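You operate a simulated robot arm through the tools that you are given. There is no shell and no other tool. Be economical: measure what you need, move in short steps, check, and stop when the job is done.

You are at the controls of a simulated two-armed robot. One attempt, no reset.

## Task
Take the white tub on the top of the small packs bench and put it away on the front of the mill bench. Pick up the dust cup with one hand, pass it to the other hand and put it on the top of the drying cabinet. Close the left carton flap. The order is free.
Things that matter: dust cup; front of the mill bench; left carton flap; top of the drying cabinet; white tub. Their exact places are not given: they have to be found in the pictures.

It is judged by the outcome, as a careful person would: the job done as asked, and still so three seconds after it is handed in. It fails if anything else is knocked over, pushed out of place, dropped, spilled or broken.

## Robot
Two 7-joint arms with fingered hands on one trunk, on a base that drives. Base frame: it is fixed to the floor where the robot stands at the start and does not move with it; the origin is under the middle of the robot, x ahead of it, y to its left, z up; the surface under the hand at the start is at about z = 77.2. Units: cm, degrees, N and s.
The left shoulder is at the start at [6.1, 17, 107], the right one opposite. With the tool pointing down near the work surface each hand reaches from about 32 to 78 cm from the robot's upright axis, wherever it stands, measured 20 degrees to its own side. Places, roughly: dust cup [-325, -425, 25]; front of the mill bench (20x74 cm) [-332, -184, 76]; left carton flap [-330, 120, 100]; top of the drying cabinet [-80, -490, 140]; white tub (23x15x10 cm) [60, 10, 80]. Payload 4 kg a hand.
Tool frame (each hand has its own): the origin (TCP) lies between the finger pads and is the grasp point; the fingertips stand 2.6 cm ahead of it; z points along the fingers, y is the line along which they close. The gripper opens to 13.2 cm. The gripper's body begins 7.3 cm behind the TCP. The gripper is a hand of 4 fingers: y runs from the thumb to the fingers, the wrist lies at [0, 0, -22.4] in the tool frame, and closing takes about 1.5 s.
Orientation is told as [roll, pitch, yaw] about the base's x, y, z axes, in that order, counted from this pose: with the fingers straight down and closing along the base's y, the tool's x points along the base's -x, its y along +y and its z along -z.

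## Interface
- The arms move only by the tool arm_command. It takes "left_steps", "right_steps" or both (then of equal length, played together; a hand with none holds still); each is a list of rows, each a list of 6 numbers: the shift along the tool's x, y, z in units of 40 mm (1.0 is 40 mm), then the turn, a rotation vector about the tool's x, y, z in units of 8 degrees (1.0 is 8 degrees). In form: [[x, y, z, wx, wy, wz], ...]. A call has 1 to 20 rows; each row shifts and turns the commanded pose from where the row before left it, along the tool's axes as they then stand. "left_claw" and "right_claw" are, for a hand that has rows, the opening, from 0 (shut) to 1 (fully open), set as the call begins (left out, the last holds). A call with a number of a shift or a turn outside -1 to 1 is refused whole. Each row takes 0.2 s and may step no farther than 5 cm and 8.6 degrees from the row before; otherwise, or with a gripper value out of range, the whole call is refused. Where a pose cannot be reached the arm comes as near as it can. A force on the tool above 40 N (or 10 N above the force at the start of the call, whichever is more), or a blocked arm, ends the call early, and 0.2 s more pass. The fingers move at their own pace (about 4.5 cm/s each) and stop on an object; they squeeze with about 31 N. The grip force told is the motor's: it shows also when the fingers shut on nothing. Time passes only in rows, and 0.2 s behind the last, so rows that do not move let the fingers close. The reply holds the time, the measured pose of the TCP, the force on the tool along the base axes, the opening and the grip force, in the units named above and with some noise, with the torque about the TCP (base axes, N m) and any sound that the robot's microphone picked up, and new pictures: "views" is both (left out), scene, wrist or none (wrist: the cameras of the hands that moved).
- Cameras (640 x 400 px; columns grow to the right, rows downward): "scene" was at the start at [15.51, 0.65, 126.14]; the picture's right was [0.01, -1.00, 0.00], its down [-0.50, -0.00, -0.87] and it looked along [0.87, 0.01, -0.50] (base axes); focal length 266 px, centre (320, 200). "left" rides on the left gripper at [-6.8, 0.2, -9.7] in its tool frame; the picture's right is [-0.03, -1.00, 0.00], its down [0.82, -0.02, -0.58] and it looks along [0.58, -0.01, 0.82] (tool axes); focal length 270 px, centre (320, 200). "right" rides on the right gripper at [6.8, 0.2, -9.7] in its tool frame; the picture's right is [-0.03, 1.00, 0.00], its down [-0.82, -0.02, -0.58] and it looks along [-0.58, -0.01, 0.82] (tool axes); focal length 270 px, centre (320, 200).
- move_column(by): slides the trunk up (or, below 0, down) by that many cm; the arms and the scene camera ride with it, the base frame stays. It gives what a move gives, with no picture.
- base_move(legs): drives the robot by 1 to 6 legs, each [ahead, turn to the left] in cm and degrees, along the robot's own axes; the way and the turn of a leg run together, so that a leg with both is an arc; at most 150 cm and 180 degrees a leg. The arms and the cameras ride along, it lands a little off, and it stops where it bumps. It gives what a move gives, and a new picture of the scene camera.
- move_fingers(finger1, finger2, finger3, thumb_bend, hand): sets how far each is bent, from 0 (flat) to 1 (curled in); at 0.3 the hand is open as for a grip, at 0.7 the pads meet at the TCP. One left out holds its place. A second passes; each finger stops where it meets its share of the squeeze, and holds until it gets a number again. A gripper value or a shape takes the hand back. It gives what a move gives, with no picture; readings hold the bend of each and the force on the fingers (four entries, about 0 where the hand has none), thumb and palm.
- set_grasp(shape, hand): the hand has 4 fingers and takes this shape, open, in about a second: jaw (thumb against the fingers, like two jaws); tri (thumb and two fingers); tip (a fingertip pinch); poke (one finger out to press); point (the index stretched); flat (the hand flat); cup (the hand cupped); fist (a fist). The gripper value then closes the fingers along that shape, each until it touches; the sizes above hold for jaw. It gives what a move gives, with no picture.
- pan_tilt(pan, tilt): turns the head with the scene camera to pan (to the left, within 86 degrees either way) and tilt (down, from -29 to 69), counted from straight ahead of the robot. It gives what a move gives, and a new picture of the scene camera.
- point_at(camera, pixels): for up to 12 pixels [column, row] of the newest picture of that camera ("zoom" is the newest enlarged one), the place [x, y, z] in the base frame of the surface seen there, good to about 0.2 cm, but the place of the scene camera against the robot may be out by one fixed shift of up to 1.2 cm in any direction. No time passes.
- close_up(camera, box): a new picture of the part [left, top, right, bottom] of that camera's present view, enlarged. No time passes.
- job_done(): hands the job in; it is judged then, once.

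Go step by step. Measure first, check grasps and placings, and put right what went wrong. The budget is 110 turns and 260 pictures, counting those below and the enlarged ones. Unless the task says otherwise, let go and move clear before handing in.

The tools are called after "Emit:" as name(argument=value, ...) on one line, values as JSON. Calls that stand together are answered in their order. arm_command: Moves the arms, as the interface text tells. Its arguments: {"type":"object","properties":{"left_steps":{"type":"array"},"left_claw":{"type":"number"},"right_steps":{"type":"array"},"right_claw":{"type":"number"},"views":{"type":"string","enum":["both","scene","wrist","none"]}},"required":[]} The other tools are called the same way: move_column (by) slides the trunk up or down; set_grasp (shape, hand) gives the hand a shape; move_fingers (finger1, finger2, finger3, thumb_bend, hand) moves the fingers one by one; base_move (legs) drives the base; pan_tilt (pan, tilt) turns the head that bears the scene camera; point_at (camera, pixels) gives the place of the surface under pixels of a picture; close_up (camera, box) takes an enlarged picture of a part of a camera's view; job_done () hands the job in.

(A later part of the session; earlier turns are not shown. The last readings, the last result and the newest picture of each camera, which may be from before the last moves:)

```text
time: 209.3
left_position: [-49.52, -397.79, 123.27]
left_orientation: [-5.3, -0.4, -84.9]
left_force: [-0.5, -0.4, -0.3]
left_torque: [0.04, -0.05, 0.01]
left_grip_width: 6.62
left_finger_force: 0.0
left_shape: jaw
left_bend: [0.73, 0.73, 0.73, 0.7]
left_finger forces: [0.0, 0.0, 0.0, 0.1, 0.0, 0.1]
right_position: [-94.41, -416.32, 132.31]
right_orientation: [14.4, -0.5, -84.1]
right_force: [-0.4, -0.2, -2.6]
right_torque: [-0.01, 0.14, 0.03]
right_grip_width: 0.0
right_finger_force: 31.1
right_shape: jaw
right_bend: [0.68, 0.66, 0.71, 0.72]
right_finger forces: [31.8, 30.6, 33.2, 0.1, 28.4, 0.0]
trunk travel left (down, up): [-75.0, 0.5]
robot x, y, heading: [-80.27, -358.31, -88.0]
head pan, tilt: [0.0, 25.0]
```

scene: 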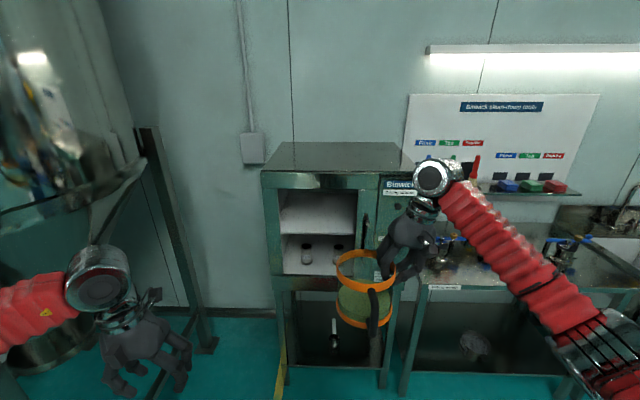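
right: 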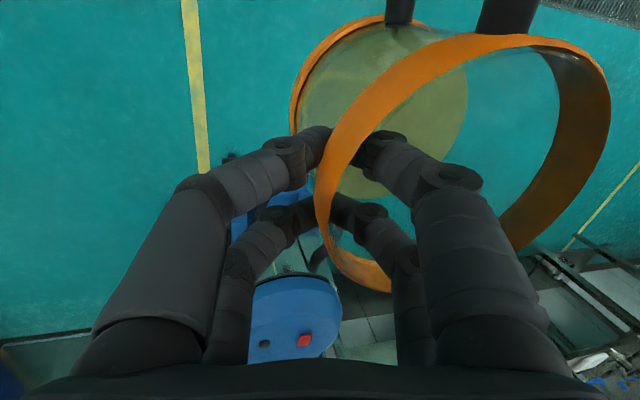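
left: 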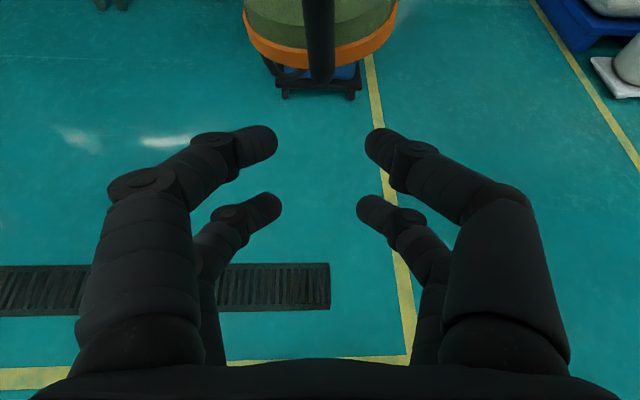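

Emit:
point_at(camera="scene", pixels=[[266, 170], [375, 168], [330, 155], [285, 147], [395, 150], [330, 165], [340, 265], [375, 250], [360, 270], [345, 320], [363, 326], [395, 270]])

Emit:
close_up(camera="scene", box=[300, 180, 440, 350])

```text
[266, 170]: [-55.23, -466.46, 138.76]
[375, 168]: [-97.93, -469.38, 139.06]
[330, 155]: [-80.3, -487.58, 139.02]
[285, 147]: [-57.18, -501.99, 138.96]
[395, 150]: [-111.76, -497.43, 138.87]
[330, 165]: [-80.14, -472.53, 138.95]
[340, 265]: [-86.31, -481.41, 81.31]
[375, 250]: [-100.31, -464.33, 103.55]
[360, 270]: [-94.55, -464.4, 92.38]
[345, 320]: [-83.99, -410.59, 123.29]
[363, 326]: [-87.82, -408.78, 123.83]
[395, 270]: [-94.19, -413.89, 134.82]
```

```text
2.35 times, centred on (370, 265) of scene
```

zoom: 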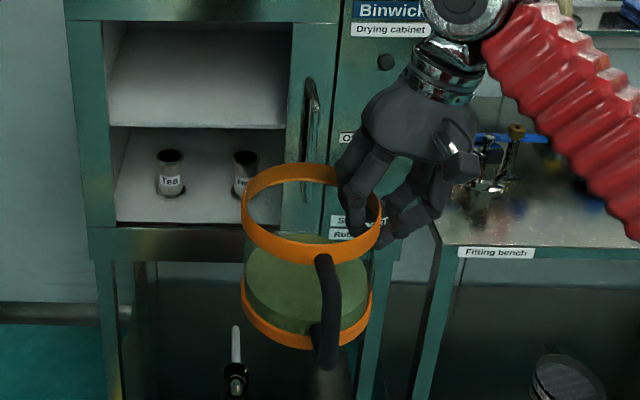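

Cabinet top is at z=139, x -50..-113, y from -464 back. I raise the right arm 20 cm (cup bottom then ~142.5) before driving up.

Emit:
arm_command(right_steps=[[0, 0.18, -0.7, 0, 0, 0], [0, 0.2, -0.8, 0, 0, 0], [0, 0.2, -0.8, 0, 0, 0], [0, 0.2, -0.8, 0, 0, 0], [0, 0.2, -0.8, 0, 0, 0], [0, 0.2, -0.8, 0, 0, 0]])

Emit:
close_up(camera="scene", box=[280, 80, 480, 280])

```text
time: 210.7
left_position: [-49.43, -397.63, 123.37]
left_orientation: [-5.5, -0.6, -84.9]
left_force: [-0.2, 0.5, -0.4]
left_torque: [-0.03, -0.01, 0.03]
left_grip_width: 6.59
left_finger_force: 0.0
left_shape: jaw
left_bend: [0.73, 0.73, 0.73, 0.7]
left_finger forces: [0.0, 0.0, 0.0, 0.1, 0.0, 0.0]
right_position: [-94.2, -415.74, 152.01]
right_orientation: [14.3, -0.5, -84.2]
right_force: [1.1, 0.4, -2.3]
right_torque: [-0.05, 0.16, 0.01]
right_grip_width: 0.0
right_finger_force: 31.2
right_shape: jaw
right_bend: [0.68, 0.66, 0.71, 0.72]
right_finger forces: [31.8, 30.3, 32.9, 0.0, 28.3, 0.0]
trunk travel left (down, up): [-75.0, 0.5]
robot x, y, heading: [-79.73, -358.59, -87.4]
head pan, tilt: [0.0, 25.0]
```

scene: 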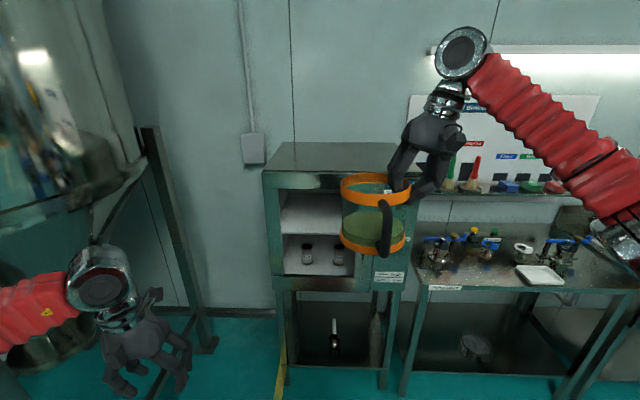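
right: 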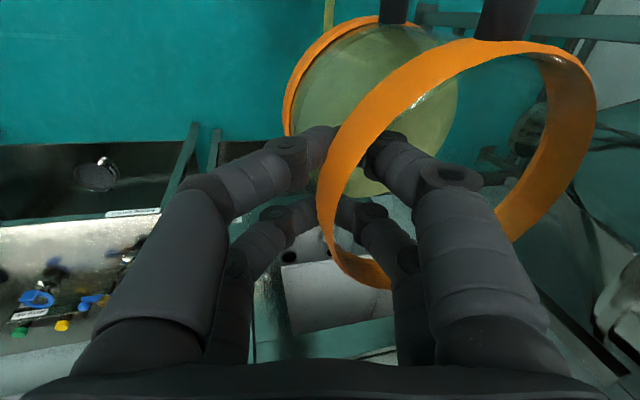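

```text
2.00 times, centred on (380, 180) of scene
```

zoom: 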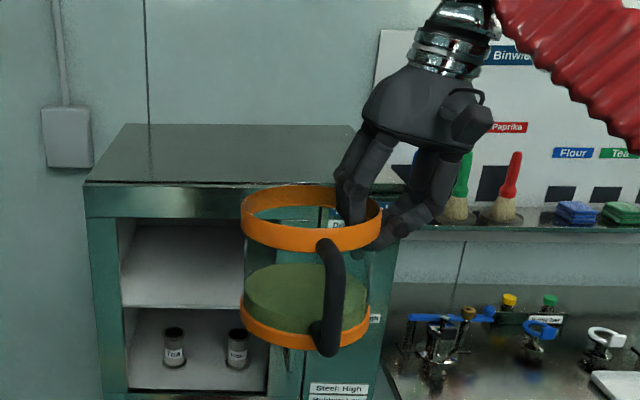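

I measure the cup's bottom edge and rim for tilt.

Emit:
point_at(camera="zoom", pixels=[[246, 312], [275, 340], [305, 347], [366, 330], [246, 228], [280, 245], [310, 248], [375, 232], [340, 340]])

```text
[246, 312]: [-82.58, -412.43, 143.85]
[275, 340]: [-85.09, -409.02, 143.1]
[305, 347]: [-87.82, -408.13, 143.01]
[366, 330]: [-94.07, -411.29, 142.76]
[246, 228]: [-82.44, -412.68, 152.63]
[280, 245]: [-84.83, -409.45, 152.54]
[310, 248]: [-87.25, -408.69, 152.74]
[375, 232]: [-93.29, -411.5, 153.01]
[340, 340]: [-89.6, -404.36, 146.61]
```

Cup is level, bottom z≈142.7. The left hand would hit the cabinet front when driving up, so I raise it 28 cm first and check the day-bin leg distance.

Emit:
arm_command(left_steps=[[0, 0, -0.8, 0, 0, 0], [0, 0, -0.9, 0, 0, 0], [0, 0, -0.9, 0, 0, 0], [0, 0, -0.9, 0, 0, 0], [0, 0, -0.9, 0, 0, 0], [0, 0, -0.9, 0, 0, 0], [0, 0, -0.9, 0, 0, 0], [0, 0, -0.9, 0, 0, 0]], views="none")

Emit:
pan_tilt(pan=35, tilt=30)

Emit:
point_at(camera="scene", pixels=[[320, 200], [300, 150], [340, 260], [250, 200], [380, 200], [420, 150], [150, 200], [200, 250]])

```text
time: 212.5
left_position: [-46.65, -397.21, 151.34]
left_orientation: [-5.4, -0.3, -84.8]
left_force: [0.2, 0.1, -0.2]
left_torque: [-0.03, -0.02, -0.01]
left_grip_width: 6.62
left_finger_force: 0.0
left_shape: jaw
left_bend: [0.73, 0.73, 0.73, 0.7]
left_finger forces: [0.1, 0.0, 0.0, 0.0, 0.1, 0.1]
right_position: [-94.36, -415.76, 151.81]
right_orientation: [14.4, -0.5, -84.1]
right_force: [-0.3, 0.4, -2.4]
right_torque: [-0.02, 0.17, 0.01]
right_grip_width: 0.0
right_finger_force: 31.4
right_shape: jaw
right_bend: [0.68, 0.66, 0.71, 0.72]
right_finger forces: [31.7, 30.4, 33.2, 0.0, 28.4, 0.0]
trunk travel left (down, up): [-75.0, 0.5]
robot x, y, heading: [-79.85, -358.83, -87.6]
head pan, tilt: [0.0, 25.0]
```

```text
time: 213.5
left_position: [-46.65, -397.3, 151.37]
left_orientation: [-5.5, -0.4, -84.9]
left_force: [0.7, -0.2, 0.1]
left_torque: [-0.02, 0.02, -0.04]
left_grip_width: 6.61
left_finger_force: 0.1
left_shape: jaw
left_bend: [0.73, 0.73, 0.73, 0.7]
left_finger forces: [0.0, 0.0, 0.0, 0.0, 0.0, 0.0]
right_position: [-94.27, -415.82, 151.82]
right_orientation: [14.4, -0.4, -84.2]
right_force: [-0.8, 0.1, -2.5]
right_torque: [-0.06, 0.17, 0.01]
right_grip_width: 0.02
right_finger_force: 31.1
right_shape: jaw
right_bend: [0.68, 0.66, 0.71, 0.72]
right_finger forces: [31.7, 30.4, 33.0, 0.0, 28.3, 0.1]
trunk travel left (down, up): [-75.0, 0.5]
robot x, y, heading: [-80.0, -358.83, -87.7]
head pan, tilt: [35.0, 30.0]
```

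scene: 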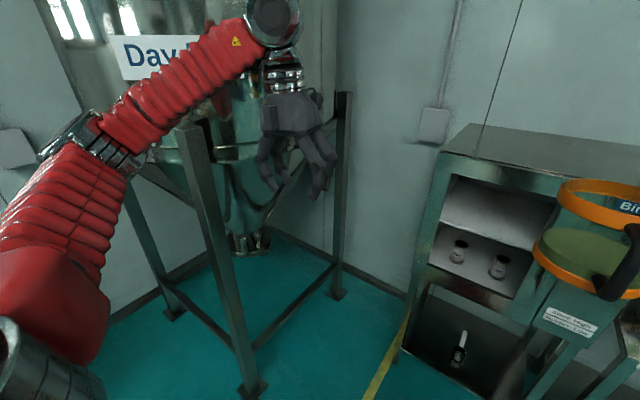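

```text
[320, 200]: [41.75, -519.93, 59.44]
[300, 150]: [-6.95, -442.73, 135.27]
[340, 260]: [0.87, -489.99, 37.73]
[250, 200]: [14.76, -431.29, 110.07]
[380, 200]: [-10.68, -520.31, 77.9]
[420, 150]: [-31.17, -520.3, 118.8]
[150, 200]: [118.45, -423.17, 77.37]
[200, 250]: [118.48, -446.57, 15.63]
```

I measure the bin's posts and my left elbow/forearm.

Emit:
point_at(camera="scene", pixels=[[193, 140], [218, 250], [248, 380], [345, 100], [338, 200], [90, 140], [180, 90], [230, 60], [100, 170], [240, 150], [280, 35], [155, 75]])

```text
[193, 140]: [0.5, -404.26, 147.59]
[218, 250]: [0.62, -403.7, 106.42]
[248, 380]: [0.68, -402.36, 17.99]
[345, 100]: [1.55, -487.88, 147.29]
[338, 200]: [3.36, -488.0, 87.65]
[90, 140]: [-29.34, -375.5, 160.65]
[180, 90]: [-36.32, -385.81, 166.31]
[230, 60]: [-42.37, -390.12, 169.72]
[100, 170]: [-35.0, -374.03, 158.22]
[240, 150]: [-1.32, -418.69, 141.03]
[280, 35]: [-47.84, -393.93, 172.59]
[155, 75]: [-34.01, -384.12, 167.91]
```

Posts stand at x≈0 while my left elbow reaches about x≈-20. I turn 5° right to gain clearance, then approach.

Emit:
base_move(legs=[[0, -5], [38, 0]])

Emit:
pan_tilt(pan=0, tilt=35)

Emit:
point_at(camera="scene", pixels=[[320, 200], [380, 230], [380, 330], [420, 300], [250, 180]])

```text
time: 216.5
left_position: [-52.64, -438.62, 151.27]
left_orientation: [-5.4, -0.4, -90.7]
left_force: [0.3, -0.3, 0.4]
left_torque: [-0.02, 0.02, 0.02]
left_grip_width: 6.62
left_finger_force: 0.0
left_shape: jaw
left_bend: [0.73, 0.73, 0.73, 0.7]
left_finger forces: [0.0, 0.1, 0.0, 0.0, 0.0, 0.0]
right_position: [-101.93, -452.25, 151.86]
right_orientation: [14.2, -0.4, -89.9]
right_force: [0.6, 0.3, -1.4]
right_torque: [-0.04, 0.14, 0.04]
right_grip_width: 0.0
right_finger_force: 31.1
right_shape: jaw
right_bend: [0.68, 0.66, 0.71, 0.72]
right_finger forces: [31.7, 30.4, 33.0, 0.0, 28.4, 0.0]
trunk travel left (down, up): [-75.0, 0.5]
robot x, y, heading: [-82.05, -396.68, -93.0]
head pan, tilt: [35.0, 30.0]
```

scene: 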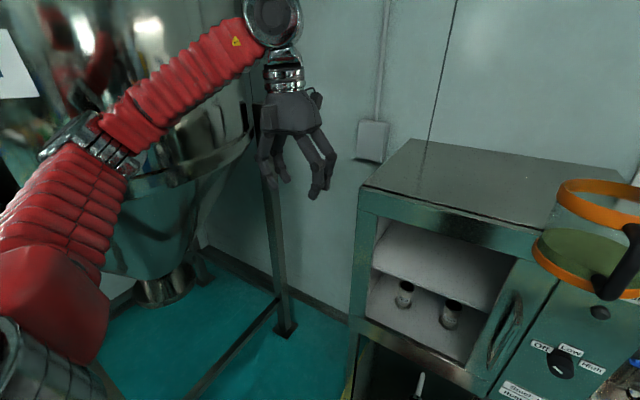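

```text
time: 217.5
left_position: [-52.59, -438.54, 151.36]
left_orientation: [-5.5, -0.4, -90.7]
left_force: [-0.8, -0.2, -0.7]
left_torque: [0.02, -0.02, 0.03]
left_grip_width: 6.64
left_finger_force: 0.0
left_shape: jaw
left_bend: [0.73, 0.73, 0.73, 0.7]
left_finger forces: [0.1, 0.1, 0.0, 0.1, 0.1, 0.0]
right_position: [-101.93, -452.19, 151.88]
right_orientation: [14.3, -0.4, -90.0]
right_force: [-0.4, -0.3, -2.8]
right_torque: [-0.03, 0.17, 0.0]
right_grip_width: 0.0
right_finger_force: 31.5
right_shape: jaw
right_bend: [0.68, 0.66, 0.71, 0.72]
right_finger forces: [31.7, 30.4, 33.0, 0.0, 28.4, 0.0]
trunk travel left (down, up): [-75.0, 0.5]
robot x, y, heading: [-82.46, -396.87, -93.2]
head pan, tilt: [0.0, 35.0]
```

scene: 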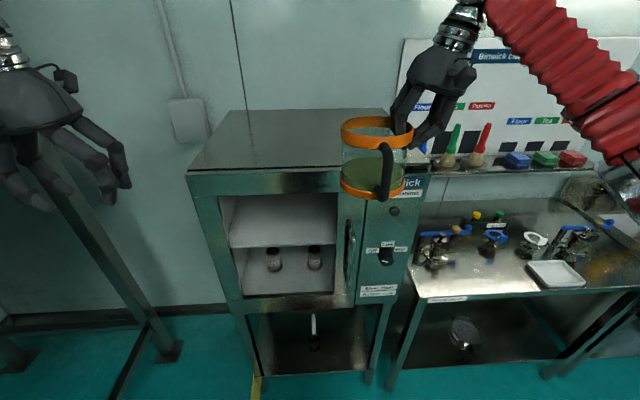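

```text
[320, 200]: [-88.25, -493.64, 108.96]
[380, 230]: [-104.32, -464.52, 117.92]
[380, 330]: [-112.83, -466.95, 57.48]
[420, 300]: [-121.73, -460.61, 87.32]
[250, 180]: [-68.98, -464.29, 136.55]
```

Clear: I drive 29 cm more so the cup is over the top at about (-97,-480).

Emit:
base_move(legs=[[29, 0]])

Emit:
arm_command(right_steps=[[0, 0.4, 0.1, 0, 0, 0], [0, 0.4, 0.1, 0, 0, 0], [0, 0.3, 0.08, 0, 0, 0]])

Emit:
close_up(camera="scene", box=[250, 60, 450, 260])

```text
time: 219.6
left_position: [-54.15, -468.29, 151.32]
left_orientation: [-5.5, -0.3, -90.5]
left_force: [-1.6, -0.7, -0.6]
left_torque: [-0.02, -0.02, 0.03]
left_grip_width: 6.63
left_finger_force: 0.1
left_shape: jaw
left_bend: [0.73, 0.73, 0.73, 0.7]
left_finger forces: [0.0, 0.0, 0.0, 0.0, 0.0, 0.1]
right_position: [-103.43, -482.12, 151.93]
right_orientation: [14.4, -0.3, -89.7]
right_force: [-0.3, 0.1, -3.0]
right_torque: [-0.05, 0.14, 0.0]
right_grip_width: 0.0
right_finger_force: 30.8
right_shape: jaw
right_bend: [0.68, 0.66, 0.71, 0.72]
right_finger forces: [31.7, 30.3, 33.1, 0.0, 28.4, 0.0]
trunk travel left (down, up): [-75.0, 0.5]
robot x, y, heading: [-84.02, -426.74, -93.2]
head pan, tilt: [0.0, 35.0]
```

scene: 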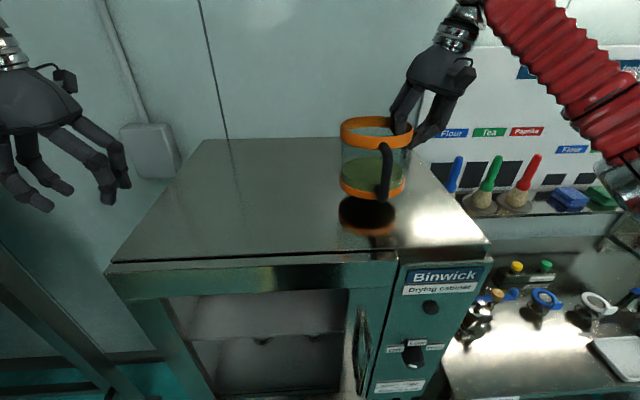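

```text
time: 220.4
left_position: [-54.25, -468.43, 151.31]
left_orientation: [-5.5, -0.4, -90.5]
left_force: [0.5, -0.5, 1.1]
left_torque: [-0.02, 0.02, -0.01]
left_grip_width: 6.59
left_finger_force: 0.1
left_shape: jaw
left_bend: [0.73, 0.73, 0.73, 0.7]
left_finger forces: [0.1, 0.0, 0.1, 0.0, 0.1, 0.0]
right_position: [-98.76, -482.38, 151.73]
right_orientation: [14.3, -0.4, -89.7]
right_force: [-0.1, -0.2, -1.9]
right_torque: [-0.04, 0.17, -0.04]
right_grip_width: 0.0
right_finger_force: 30.7
right_shape: jaw
right_bend: [0.68, 0.66, 0.71, 0.72]
right_finger forces: [31.7, 30.3, 33.0, 0.0, 28.5, 0.1]
trunk travel left (down, up): [-75.0, 0.5]
robot x, y, heading: [-83.96, -426.8, -93.1]
head pan, tilt: [0.0, 35.0]
```

scene: 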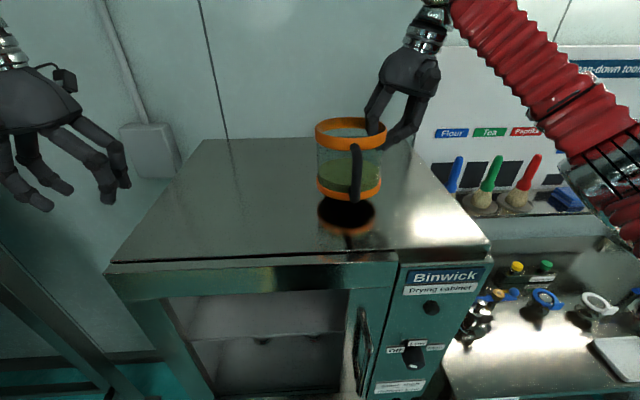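
right: 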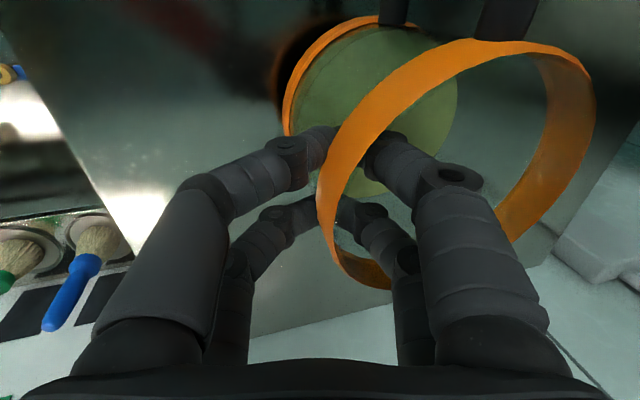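

```text
2.00 times, centred on (350, 160) of scene
```

zoom: 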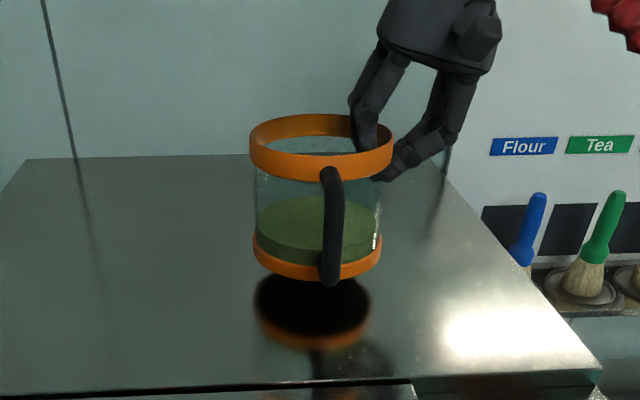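

The cup hovers level over the top. I lower it gently by about 2.7 cm and check.

Emit:
arm_command(right_steps=[[0, -0.07, 0.28, 0, 0, 0], [0, -0.06, 0.22, 0, 0, 0], [0, -0.03, 0.12, 0, 0, 0], [0, -0.02, 0.06, 0, 0, 0]], views="none")

Emit:
close_up(camera="scene", box=[290, 90, 420, 220])

```text
time: 221.4
left_position: [-54.27, -468.4, 151.29]
left_orientation: [-5.5, -0.4, -90.6]
left_force: [0.4, 0.7, 0.1]
left_torque: [0.0, 0.03, -0.02]
left_grip_width: 6.63
left_finger_force: 0.0
left_shape: jaw
left_bend: [0.73, 0.73, 0.73, 0.7]
left_finger forces: [0.1, 0.0, 0.1, 0.0, 0.0, 0.0]
right_position: [-98.76, -482.27, 149.05]
right_orientation: [14.3, -0.5, -89.7]
right_force: [-0.4, 0.1, -2.0]
right_torque: [-0.04, 0.14, 0.0]
right_grip_width: 0.0
right_finger_force: 31.0
right_shape: jaw
right_bend: [0.68, 0.66, 0.71, 0.72]
right_finger forces: [31.6, 30.2, 33.0, 0.0, 28.5, 0.0]
trunk travel left (down, up): [-75.0, 0.5]
robot x, y, heading: [-83.9, -426.84, -93.4]
head pan, tilt: [0.0, 35.0]
```

```text
3.08 times, centred on (355, 155) of scene
```

zoom: 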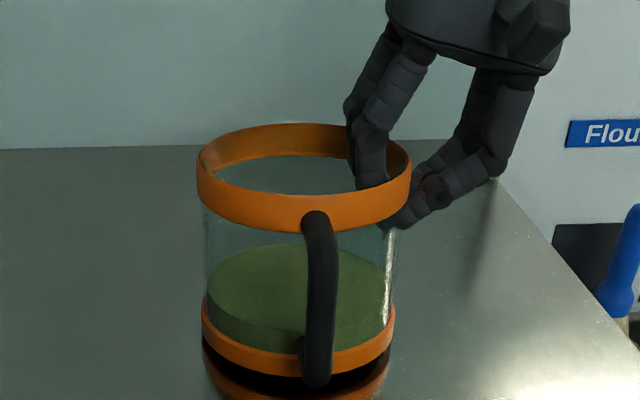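

Just above the surface. I go down in 2 mm steps.

Emit:
arm_command(right_steps=[[0, -0.015, 0.05, 0, 0, 0], [0, -0.015, 0.05, 0, 0, 0]], views="none")

Emit:
arm_command(right_steps=[[0, -0.015, 0.05, 0, 0, 0], [0, -0.01, 0.04, 0, 0, 0]], views="none")

Emit:
close_up(camera="scene", box=[290, 90, 420, 220])

```text
time: 222.0
left_position: [-54.17, -468.24, 151.52]
left_orientation: [-5.5, -0.5, -90.5]
left_force: [-0.1, -0.1, 0.3]
left_torque: [-0.01, 0.03, -0.01]
left_grip_width: 6.6
left_finger_force: 0.0
left_shape: jaw
left_bend: [0.73, 0.73, 0.73, 0.7]
left_finger forces: [0.0, 0.0, 0.1, 0.1, 0.0, 0.1]
right_position: [-98.83, -482.05, 148.69]
right_orientation: [14.4, -0.5, -89.8]
right_force: [-1.7, 0.5, 3.7]
right_torque: [-0.28, 0.1, -0.09]
right_grip_width: 0.0
right_finger_force: 31.2
right_shape: jaw
right_bend: [0.68, 0.67, 0.71, 0.72]
right_finger forces: [31.4, 30.1, 35.5, 0.0, 27.9, 0.0]
trunk travel left (down, up): [-75.0, 0.5]
robot x, y, heading: [-83.9, -426.46, -93.3]
head pan, tilt: [0.0, 35.0]
```

```text
time: 222.6
left_position: [-54.29, -468.18, 151.62]
left_orientation: [-5.5, -0.5, -90.5]
left_force: [-0.9, 0.8, -0.7]
left_torque: [0.01, 0.02, 0.01]
left_grip_width: 6.62
left_finger_force: 0.2
left_shape: jaw
left_bend: [0.73, 0.73, 0.73, 0.7]
left_finger forces: [0.0, 0.0, 0.0, 0.0, 0.0, 0.0]
right_position: [-98.85, -481.92, 148.59]
right_orientation: [14.5, -0.8, -89.8]
right_force: [-0.7, 0.9, 17.0]
right_torque: [-0.49, 0.05, -0.01]
right_grip_width: 0.0
right_finger_force: 31.2
right_shape: jaw
right_bend: [0.68, 0.67, 0.71, 0.72]
right_finger forces: [31.9, 33.5, 40.6, 0.1, 27.0, 0.0]
trunk travel left (down, up): [-75.0, 0.5]
robot x, y, heading: [-84.01, -426.72, -93.3]
head pan, tilt: [0.0, 35.0]
```

```text
3.08 times, centred on (355, 155) of scene
```

zoom: 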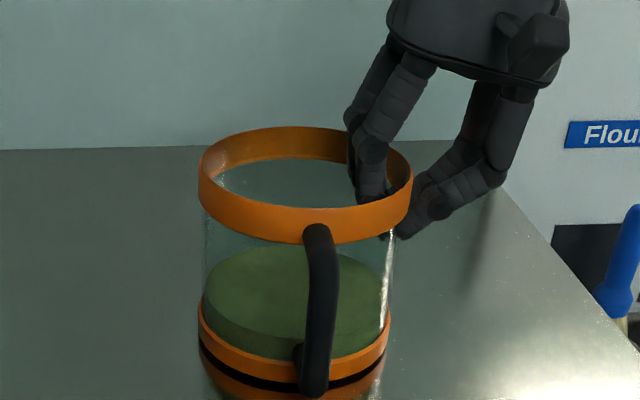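

It's down firmly (about 19 N). I ease up slightly and release.

Emit:
arm_command(right_steps=[[0, 0.01, -0.05, 0, 0, 0]], views="none")

Emit:
arm_command(right_steps=[[0, 0, 0, 0, 0, 0], [0, 0, 0, 0, 0, 0], [0, 0, 0, 0, 0, 0], [0, 0, 0, 0, 0, 0]], right_claw=0.35, views="wrist")

Emit:
close_up(camera="scene", box=[290, 90, 420, 220])

```text
time: 223.0
left_position: [-54.21, -468.05, 151.49]
left_orientation: [-5.5, -0.4, -90.5]
left_force: [-0.8, -0.4, 0.2]
left_torque: [-0.01, 0.01, 0.0]
left_grip_width: 6.59
left_finger_force: 0.1
left_shape: jaw
left_bend: [0.73, 0.73, 0.73, 0.7]
left_finger forces: [0.0, 0.0, 0.0, 0.0, 0.1, 0.0]
right_position: [-98.81, -481.88, 148.44]
right_orientation: [14.4, -0.5, -89.6]
right_force: [-1.4, -0.9, 14.0]
right_torque: [-0.46, 0.0, -0.01]
right_grip_width: 0.0
right_finger_force: 30.6
right_shape: jaw
right_bend: [0.68, 0.67, 0.71, 0.72]
right_finger forces: [31.5, 33.3, 39.7, 0.1, 27.4, 0.1]
trunk travel left (down, up): [-75.0, 0.5]
robot x, y, heading: [-84.27, -426.56, -93.2]
head pan, tilt: [0.0, 35.0]
```

```text
time: 224.0
left_position: [-54.16, -468.45, 151.34]
left_orientation: [-5.5, -0.4, -90.4]
left_force: [-0.1, 0.4, 0.0]
left_torque: [0.01, 0.03, 0.02]
left_grip_width: 6.61
left_finger_force: 0.1
left_shape: jaw
left_bend: [0.73, 0.73, 0.73, 0.7]
left_finger forces: [0.0, 0.0, 0.0, 0.0, 0.0, 0.1]
right_position: [-99.01, -482.21, 148.31]
right_orientation: [14.3, -0.4, -89.7]
right_force: [0.3, 0.6, 0.1]
right_torque: [-0.02, 0.0, 0.01]
right_grip_width: 4.57
right_finger_force: 0.1
right_shape: jaw
right_bend: [0.74, 0.74, 0.74, 0.7]
right_finger forces: [0.0, 0.0, 0.0, 0.0, 0.0, 0.0]
trunk travel left (down, up): [-75.0, 0.5]
robot x, y, heading: [-83.32, -426.72, -92.9]
head pan, tilt: [0.0, 35.0]
```

right: 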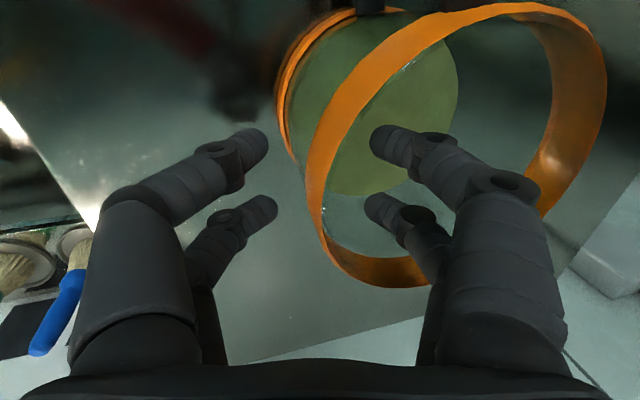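

```text
3.08 times, centred on (355, 155) of scene
```

zoom: 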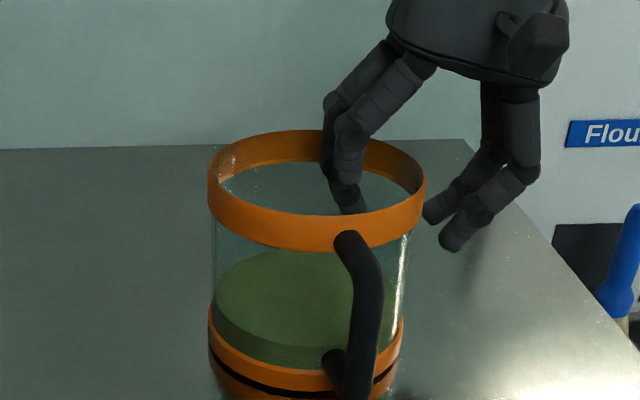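

The cup stands on the cabinet top. I lift the right hand straight up out of it.

Emit:
arm_command(right_steps=[[0, 0.1, -0.4, 0, 0, 0], [0, 0.15, -0.6, 0, 0, 0], [0, 0.2, -0.8, 0, 0, 0], [0, 0.2, -0.8, 0, 0, 0]], views="none")

Emit:
close_up(camera="scene", box=[250, 60, 450, 260])

```text
time: 225.0
left_position: [-54.21, -468.28, 151.37]
left_orientation: [-5.5, -0.5, -90.5]
left_force: [-0.1, 0.5, -0.1]
left_torque: [-0.01, 0.04, 0.01]
left_grip_width: 6.64
left_finger_force: 0.1
left_shape: jaw
left_bend: [0.73, 0.73, 0.73, 0.7]
left_finger forces: [0.1, 0.0, 0.0, 0.1, 0.1, 0.0]
right_position: [-99.01, -481.76, 159.15]
right_orientation: [14.3, -0.4, -89.6]
right_force: [0.7, 0.2, -0.3]
right_torque: [0.0, 0.01, 0.0]
right_grip_width: 4.56
right_finger_force: 0.1
right_shape: jaw
right_bend: [0.74, 0.74, 0.74, 0.7]
right_finger forces: [0.0, 0.1, 0.0, 0.0, 0.0, 0.0]
trunk travel left (down, up): [-75.0, 0.5]
robot x, y, heading: [-83.95, -426.32, -92.9]
head pan, tilt: [0.0, 35.0]
```

```text
2.00 times, centred on (350, 160) of scene
```

zoom: 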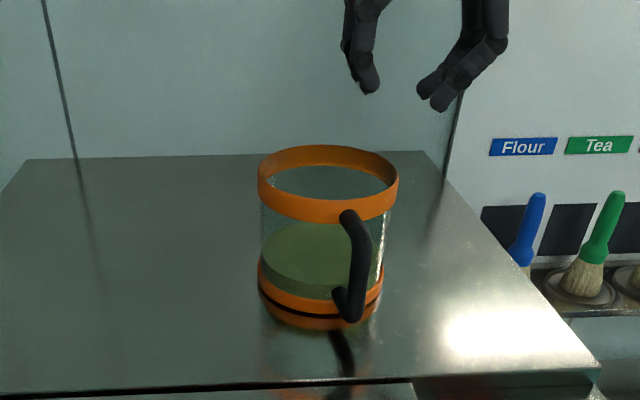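

The cup stands upright on the cabinet. Now the carton flap: I reverse up the lane to about y=+20, turn to face -x and go on, then look.

Emit:
base_move(legs=[[-60, 0], [-150, 0], [-150, 0], [-85, 0], [0, -86], [110, 0]])

Emit:
pan_tilt(pan=-25, tilt=25)

Emit:
point_at(camera="scene", pixels=[[320, 100], [320, 150], [320, 200], [320, 250], [320, 300], [400, 150], [400, 200], [400, 250], [240, 150], [240, 200], [480, 200], [480, 250]])

```text
time: 249.3
left_position: [-79.55, -34.17, 151.64]
left_orientation: [-5.5, -0.5, -141.2]
left_force: [0.8, 0.2, 0.0]
left_torque: [0.01, -0.01, 0.0]
left_grip_width: 6.6
left_finger_force: 0.0
left_shape: jaw
left_bend: [0.73, 0.73, 0.73, 0.7]
left_finger forces: [0.0, 0.1, 0.1, 0.0, 0.0, 0.0]
right_position: [-118.37, -7.96, 159.24]
right_orientation: [14.3, -0.6, -140.6]
right_force: [0.8, 0.8, 1.6]
right_torque: [-0.02, 0.01, -0.02]
right_grip_width: 4.59
right_finger_force: 0.0
right_shape: jaw
right_bend: [0.74, 0.74, 0.74, 0.7]
right_finger forces: [0.0, 0.0, 0.1, 0.1, 0.0, 0.1]
trunk travel left (down, up): [-75.0, 0.5]
robot x, y, heading: [-63.38, 11.24, -146.2]
head pan, tilt: [0.0, 35.0]
stopped in leg 5: the robot was blocked; the commanded pose is now the measured one
```

scene: 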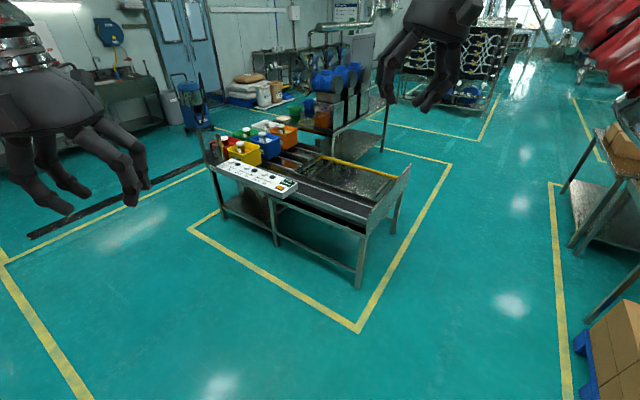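

```text
time: 250.2
left_position: [-79.53, -34.36, 151.53]
left_orientation: [-5.6, -0.6, -141.1]
left_force: [-0.5, 0.7, 0.1]
left_torque: [0.03, 0.01, 0.0]
left_grip_width: 6.63
left_finger_force: 0.1
left_shape: jaw
left_bend: [0.73, 0.73, 0.73, 0.7]
left_finger forces: [0.0, 0.0, 0.0, 0.0, 0.0, 0.0]
right_position: [-118.32, -8.13, 159.26]
right_orientation: [14.3, -0.5, -140.4]
right_force: [0.2, -0.1, 0.5]
right_torque: [0.02, -0.02, 0.0]
right_grip_width: 4.62
right_finger_force: 0.0
right_shape: jaw
right_bend: [0.74, 0.74, 0.74, 0.7]
right_finger forces: [0.0, 0.0, 0.0, 0.0, 0.0, 0.0]
trunk travel left (down, up): [-75.0, 0.5]
robot x, y, heading: [-62.91, 11.42, -146.2]
head pan, tilt: [-25.0, 25.0]
```

scene: 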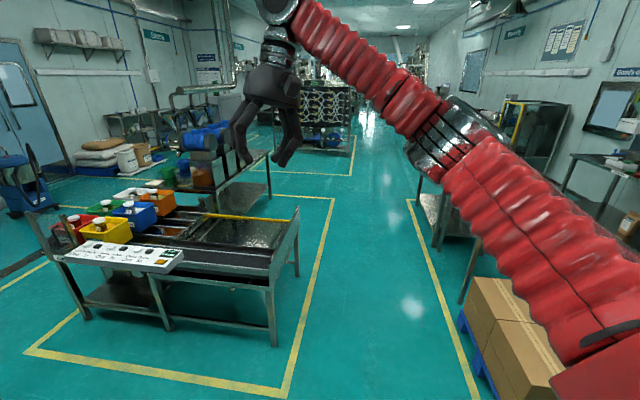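

```text
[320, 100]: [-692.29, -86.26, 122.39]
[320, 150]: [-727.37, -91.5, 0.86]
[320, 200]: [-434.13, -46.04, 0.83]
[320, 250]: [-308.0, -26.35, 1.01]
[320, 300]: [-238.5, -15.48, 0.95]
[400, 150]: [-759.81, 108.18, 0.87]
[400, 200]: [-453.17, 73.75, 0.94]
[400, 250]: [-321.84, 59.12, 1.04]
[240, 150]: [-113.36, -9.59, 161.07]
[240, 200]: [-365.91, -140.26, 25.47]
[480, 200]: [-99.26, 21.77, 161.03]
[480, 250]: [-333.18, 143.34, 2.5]
```

Lane ahead along y≈20–35 is free (lines at y≈-26 and ≈60). I turn right in small single turns and drive the first part.

Emit:
base_move(legs=[[0, -20]])

Emit:
base_move(legs=[[0, -17]])

Emit:
base_move(legs=[[130, 0]])

Emit:
pan_tilt(pan=-35, tilt=25)

```text
time: 251.8
left_position: [-94.77, -25.84, 151.5]
left_orientation: [-5.5, -0.5, -161.4]
left_force: [-0.1, -0.6, -0.6]
left_torque: [0.01, -0.02, 0.01]
left_grip_width: 6.62
left_finger_force: 0.0
left_shape: jaw
left_bend: [0.73, 0.73, 0.73, 0.7]
left_finger forces: [0.1, 0.0, 0.1, 0.0, 0.1, 0.0]
right_position: [-122.02, 12.17, 159.12]
right_orientation: [14.3, -0.5, -160.5]
right_force: [0.0, -0.1, -0.3]
right_torque: [-0.01, 0.03, -0.01]
right_grip_width: 4.64
right_finger_force: 0.0
right_shape: jaw
right_bend: [0.74, 0.74, 0.74, 0.7]
right_finger forces: [0.0, 0.0, 0.0, 0.0, 0.0, 0.0]
trunk travel left (down, up): [-75.0, 0.5]
robot x, y, heading: [-63.18, 9.35, -166.1]
head pan, tilt: [-25.0, 25.0]
```

scene: 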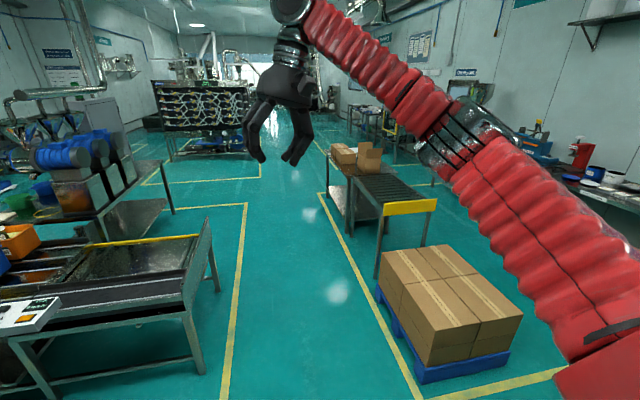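

```text
time: 253.3
left_position: [-103.32, -15.27, 151.61]
left_orientation: [-5.5, -0.5, -177.9]
left_force: [-0.2, -0.5, 0.2]
left_torque: [-0.01, -0.02, 0.02]
left_grip_width: 6.6
left_finger_force: 0.2
left_shape: jaw
left_bend: [0.73, 0.73, 0.73, 0.7]
left_finger forces: [0.0, 0.0, 0.1, 0.1, 0.0, 0.0]
right_position: [-118.65, 28.8, 159.27]
right_orientation: [14.3, -0.5, -177.2]
right_force: [0.5, 0.0, -1.2]
right_torque: [-0.01, 0.01, -0.02]
right_grip_width: 4.62
right_finger_force: 0.1
right_shape: jaw
right_bend: [0.74, 0.74, 0.74, 0.7]
right_finger forces: [0.1, 0.1, 0.0, 0.0, 0.0, 0.0]
trunk travel left (down, up): [-75.0, 0.5]
robot x, y, heading: [-63.0, 7.49, 177.1]
head pan, tilt: [-25.0, 25.0]
```

scene: 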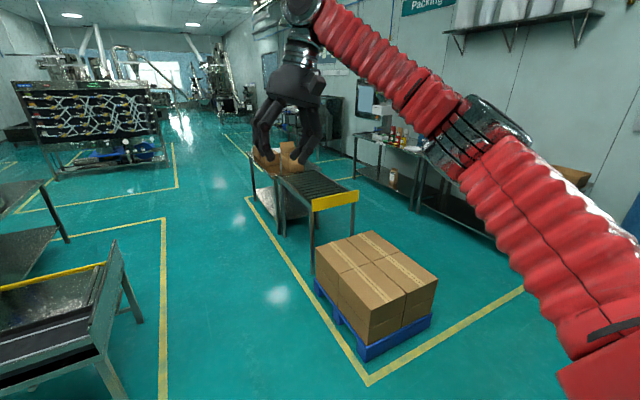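

```text
time: 259.8
left_position: [-231.29, -3.4, 151.62]
left_orientation: [-5.4, -0.5, 178.7]
left_force: [-0.2, 0.2, -0.2]
left_torque: [-0.01, -0.03, 0.02]
left_grip_width: 6.61
left_finger_force: 0.1
left_shape: jaw
left_bend: [0.73, 0.73, 0.73, 0.7]
left_finger forces: [0.0, 0.0, 0.0, 0.0, 0.1, 0.1]
right_position: [-244.29, 41.53, 159.41]
right_orientation: [14.3, -0.5, 179.6]
right_force: [0.0, -0.3, 0.8]
right_torque: [0.0, 0.0, -0.04]
right_grip_width: 4.63
right_finger_force: 0.0
right_shape: jaw
right_bend: [0.74, 0.74, 0.74, 0.7]
right_finger forces: [0.0, 0.0, 0.1, 0.1, 0.0, 0.0]
trunk travel left (down, up): [-75.0, 0.5]
robot x, y, heading: [-189.79, 17.43, 174.3]
head pan, tilt: [-25.0, 25.0]
```

scene: 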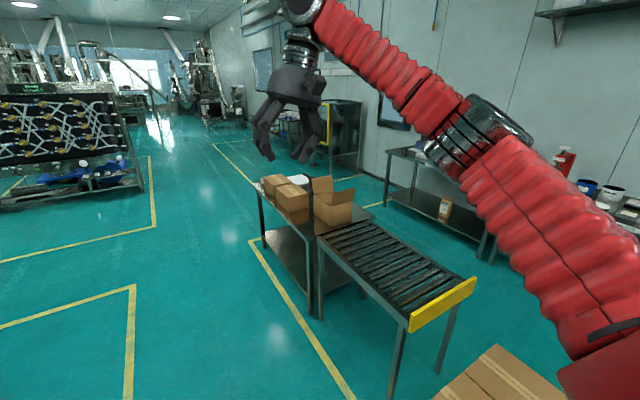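

```text
time: 260.5
left_position: [-231.41, -3.36, 151.73]
left_orientation: [-5.5, -0.5, 178.9]
left_force: [0.0, 0.4, 0.0]
left_torque: [0.0, -0.01, -0.02]
left_grip_width: 6.62
left_finger_force: 0.0
left_shape: jaw
left_bend: [0.73, 0.73, 0.73, 0.7]
left_finger forces: [0.0, 0.0, 0.1, 0.0, 0.0, 0.1]
right_position: [-244.31, 41.53, 159.32]
right_orientation: [14.2, -0.3, 179.6]
right_force: [-0.4, 0.0, -0.1]
right_torque: [-0.01, -0.02, 0.01]
right_grip_width: 4.64
right_finger_force: 0.1
right_shape: jaw
right_bend: [0.74, 0.74, 0.74, 0.7]
right_finger forces: [0.0, 0.0, 0.1, 0.0, 0.1, 0.1]
trunk travel left (down, up): [-75.0, 0.5]
robot x, y, heading: [-189.84, 17.33, 174.0]
head pan, tilt: [-35.0, 25.0]
```

scene: 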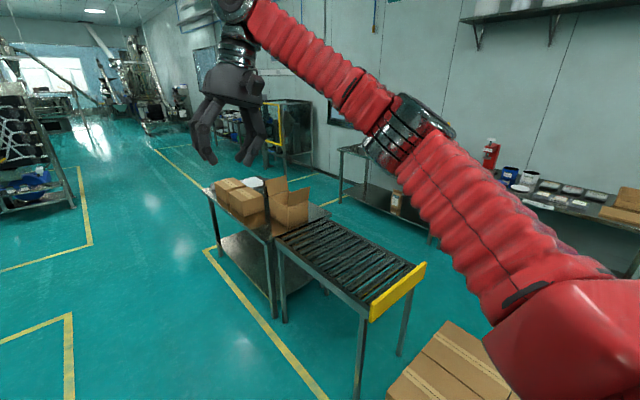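

The open carton is at (290,200) on a roller bench. I drive 128 cm, then turn right to face it and take close views.

Emit:
base_move(legs=[[128, 0]])

Emit:
base_move(legs=[[0, -42]])

Emit:
base_move(legs=[[0, -40]])

Emit:
pan_tilt(pan=0, tilt=40)

```text
time: 266.9
left_position: [-354.82, 7.2, 151.62]
left_orientation: [-5.5, -0.6, 179.9]
left_force: [0.0, -0.1, -0.5]
left_torque: [-0.07, 0.02, -0.02]
left_grip_width: 6.59
left_finger_force: 0.1
left_shape: jaw
left_bend: [0.73, 0.73, 0.73, 0.7]
left_finger forces: [0.0, 0.0, 0.0, 0.0, 0.0, 0.0]
right_position: [-368.59, 51.99, 159.37]
right_orientation: [14.3, -0.5, -179.4]
right_force: [-0.4, 0.2, 0.3]
right_torque: [-0.03, -0.02, -0.01]
right_grip_width: 4.61
right_finger_force: 0.1
right_shape: jaw
right_bend: [0.74, 0.74, 0.74, 0.7]
right_finger forces: [0.0, 0.1, 0.0, 0.0, 0.0, 0.0]
trunk travel left (down, up): [-75.0, 0.5]
robot x, y, heading: [-313.18, 28.55, 175.2]
head pan, tilt: [-35.0, 25.0]
```

scene: 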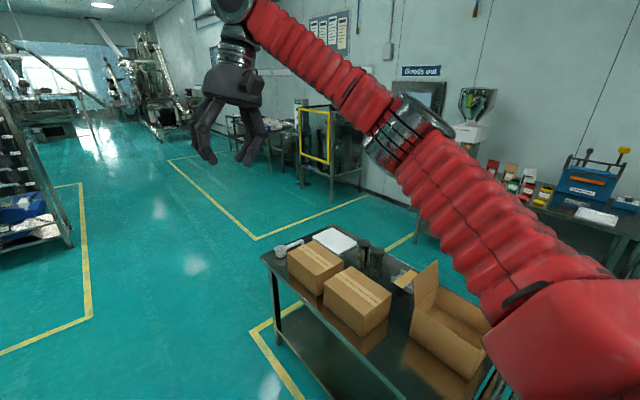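

```text
time: 269.4
left_position: [-358.6, 39.92, 151.64]
left_orientation: [-5.6, -0.4, 138.5]
left_force: [-1.5, 1.3, 0.6]
left_torque: [-0.04, -0.01, -0.04]
left_grip_width: 6.6
left_finger_force: 0.1
left_shape: jaw
left_bend: [0.73, 0.73, 0.73, 0.7]
left_finger forces: [0.0, 0.1, 0.0, 0.0, 0.1, 0.1]
right_position: [-339.27, 82.58, 159.39]
right_orientation: [14.3, -0.5, 139.2]
right_force: [0.2, -0.7, -0.6]
right_torque: [-0.02, 0.02, 0.02]
right_grip_width: 4.63
right_finger_force: 0.0
right_shape: jaw
right_bend: [0.74, 0.74, 0.74, 0.7]
right_finger forces: [0.0, 0.1, 0.0, 0.0, 0.1, 0.1]
trunk travel left (down, up): [-75.0, 0.5]
robot x, y, heading: [-316.56, 25.85, 133.9]
head pan, tilt: [-35.0, 25.0]
```

scene: 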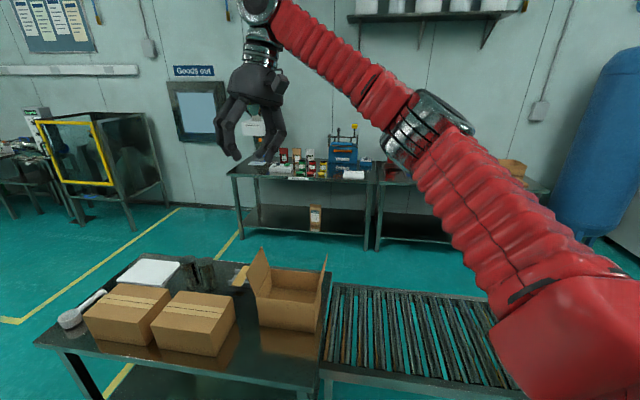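

```text
time: 271.8
left_position: [-340.7, 63.52, 151.67]
left_orientation: [-5.6, -0.5, 99.7]
left_force: [0.8, 0.1, -0.6]
left_torque: [-0.01, 0.01, -0.02]
left_grip_width: 6.61
left_finger_force: 0.3
left_shape: jaw
left_bend: [0.73, 0.73, 0.73, 0.7]
left_finger forces: [0.0, 0.0, 0.0, 0.1, 0.0, 0.0]
right_position: [-298.98, 84.83, 159.33]
right_orientation: [14.4, -0.4, 100.7]
right_force: [0.8, 0.0, -0.3]
right_torque: [-0.01, -0.02, -0.01]
right_grip_width: 4.64
right_finger_force: 0.0
right_shape: jaw
right_bend: [0.73, 0.73, 0.74, 0.7]
right_finger forces: [0.1, 0.0, 0.0, 0.1, 0.1, 0.0]
trunk travel left (down, up): [-75.0, 0.5]
robot x, y, heading: [-319.99, 25.55, 95.5]
head pan, tilt: [-35.0, 25.0]
```

scene: 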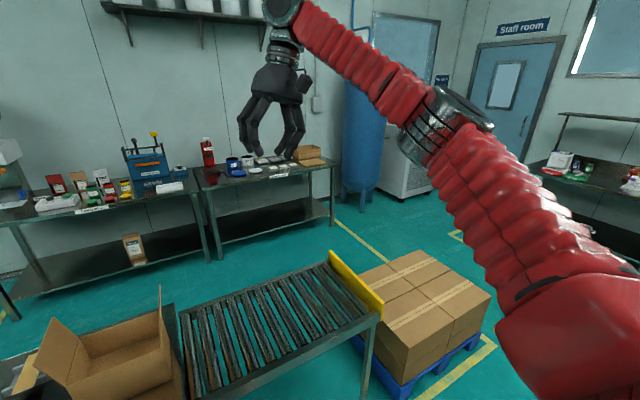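

```text
time: 272.9
left_position: [-341.19, 63.4, 151.83]
left_orientation: [-5.6, -0.5, 99.9]
left_force: [0.0, -1.6, 0.1]
left_torque: [0.02, -0.01, 0.03]
left_grip_width: 6.65
left_finger_force: 0.0
left_shape: jaw
left_bend: [0.73, 0.73, 0.73, 0.7]
left_finger forces: [0.0, 0.0, 0.1, 0.1, 0.0, 0.0]
right_position: [-299.34, 84.59, 159.63]
right_orientation: [14.2, -0.5, 100.7]
right_force: [-0.2, 0.6, -0.9]
right_torque: [0.02, -0.05, 0.03]
right_grip_width: 4.62
right_finger_force: 0.1
right_shape: jaw
right_bend: [0.73, 0.73, 0.74, 0.7]
right_finger forces: [0.1, 0.1, 0.0, 0.1, 0.0, 0.0]
trunk travel left (down, up): [-75.0, 0.5]
robot x, y, heading: [-320.43, 26.24, 95.6]
head pan, tilt: [0.0, 40.0]
```

scene: 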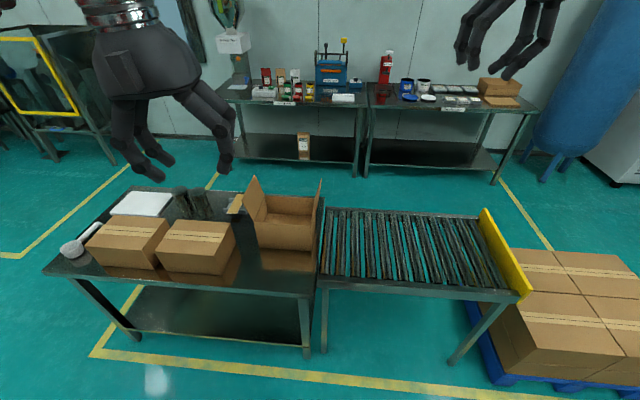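

Clear view: left flap at (255,200) stands up, tilted outward; right flap at (318,215). I measure flap edges and hinges.

Emit:
close_up(camera="scene", box=[220, 160, 350, 290])

Emit:
point_at(camera="scene", pixels=[[255, 180], [248, 195], [256, 215], [264, 212], [266, 198], [261, 190], [320, 183], [312, 220], [317, 200], [285, 235], [290, 205], [257, 240]])

Emit:
move_column(by=-20)

```text
3.08 times, centred on (285, 225) of scene
```

zoom: 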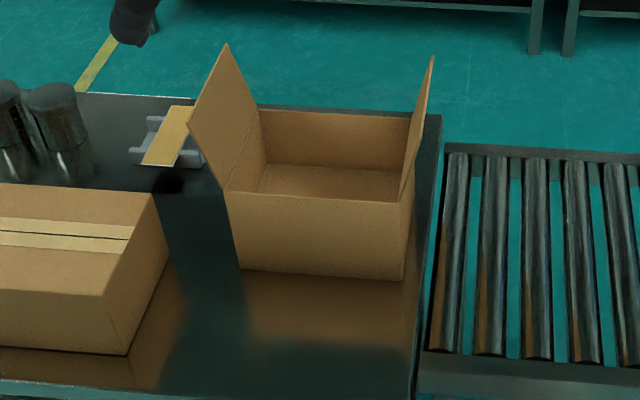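

```text
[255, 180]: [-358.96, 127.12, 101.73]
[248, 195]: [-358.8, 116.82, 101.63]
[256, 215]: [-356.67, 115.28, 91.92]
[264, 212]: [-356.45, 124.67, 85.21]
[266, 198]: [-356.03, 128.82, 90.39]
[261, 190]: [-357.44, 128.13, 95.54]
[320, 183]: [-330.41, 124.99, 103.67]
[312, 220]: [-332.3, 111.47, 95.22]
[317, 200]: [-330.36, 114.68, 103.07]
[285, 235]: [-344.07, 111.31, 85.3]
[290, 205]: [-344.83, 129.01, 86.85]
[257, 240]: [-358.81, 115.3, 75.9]
```

```text
time: 275.0
left_position: [-340.73, 63.46, 131.92]
left_orientation: [-5.5, -0.6, 99.9]
left_force: [-0.1, 0.6, -0.1]
left_torque: [-0.01, -0.02, 0.0]
left_grip_width: 6.62
left_finger_force: 0.1
left_shape: jaw
left_bend: [0.73, 0.73, 0.73, 0.7]
left_finger forces: [0.0, 0.0, 0.1, 0.0, 0.0, 0.1]
right_position: [-299.08, 84.69, 139.49]
right_orientation: [14.4, -0.5, 100.6]
right_force: [-0.5, 0.1, 0.3]
right_torque: [-0.01, 0.0, 0.02]
right_grip_width: 4.61
right_finger_force: 0.0
right_shape: jaw
right_bend: [0.73, 0.73, 0.74, 0.7]
right_finger forces: [0.1, 0.1, 0.0, 0.0, 0.1, 0.0]
trunk travel left (down, up): [-55.0, 20.5]
robot x, y, heading: [-320.39, 25.75, 95.6]
head pan, tilt: [0.0, 40.0]
```

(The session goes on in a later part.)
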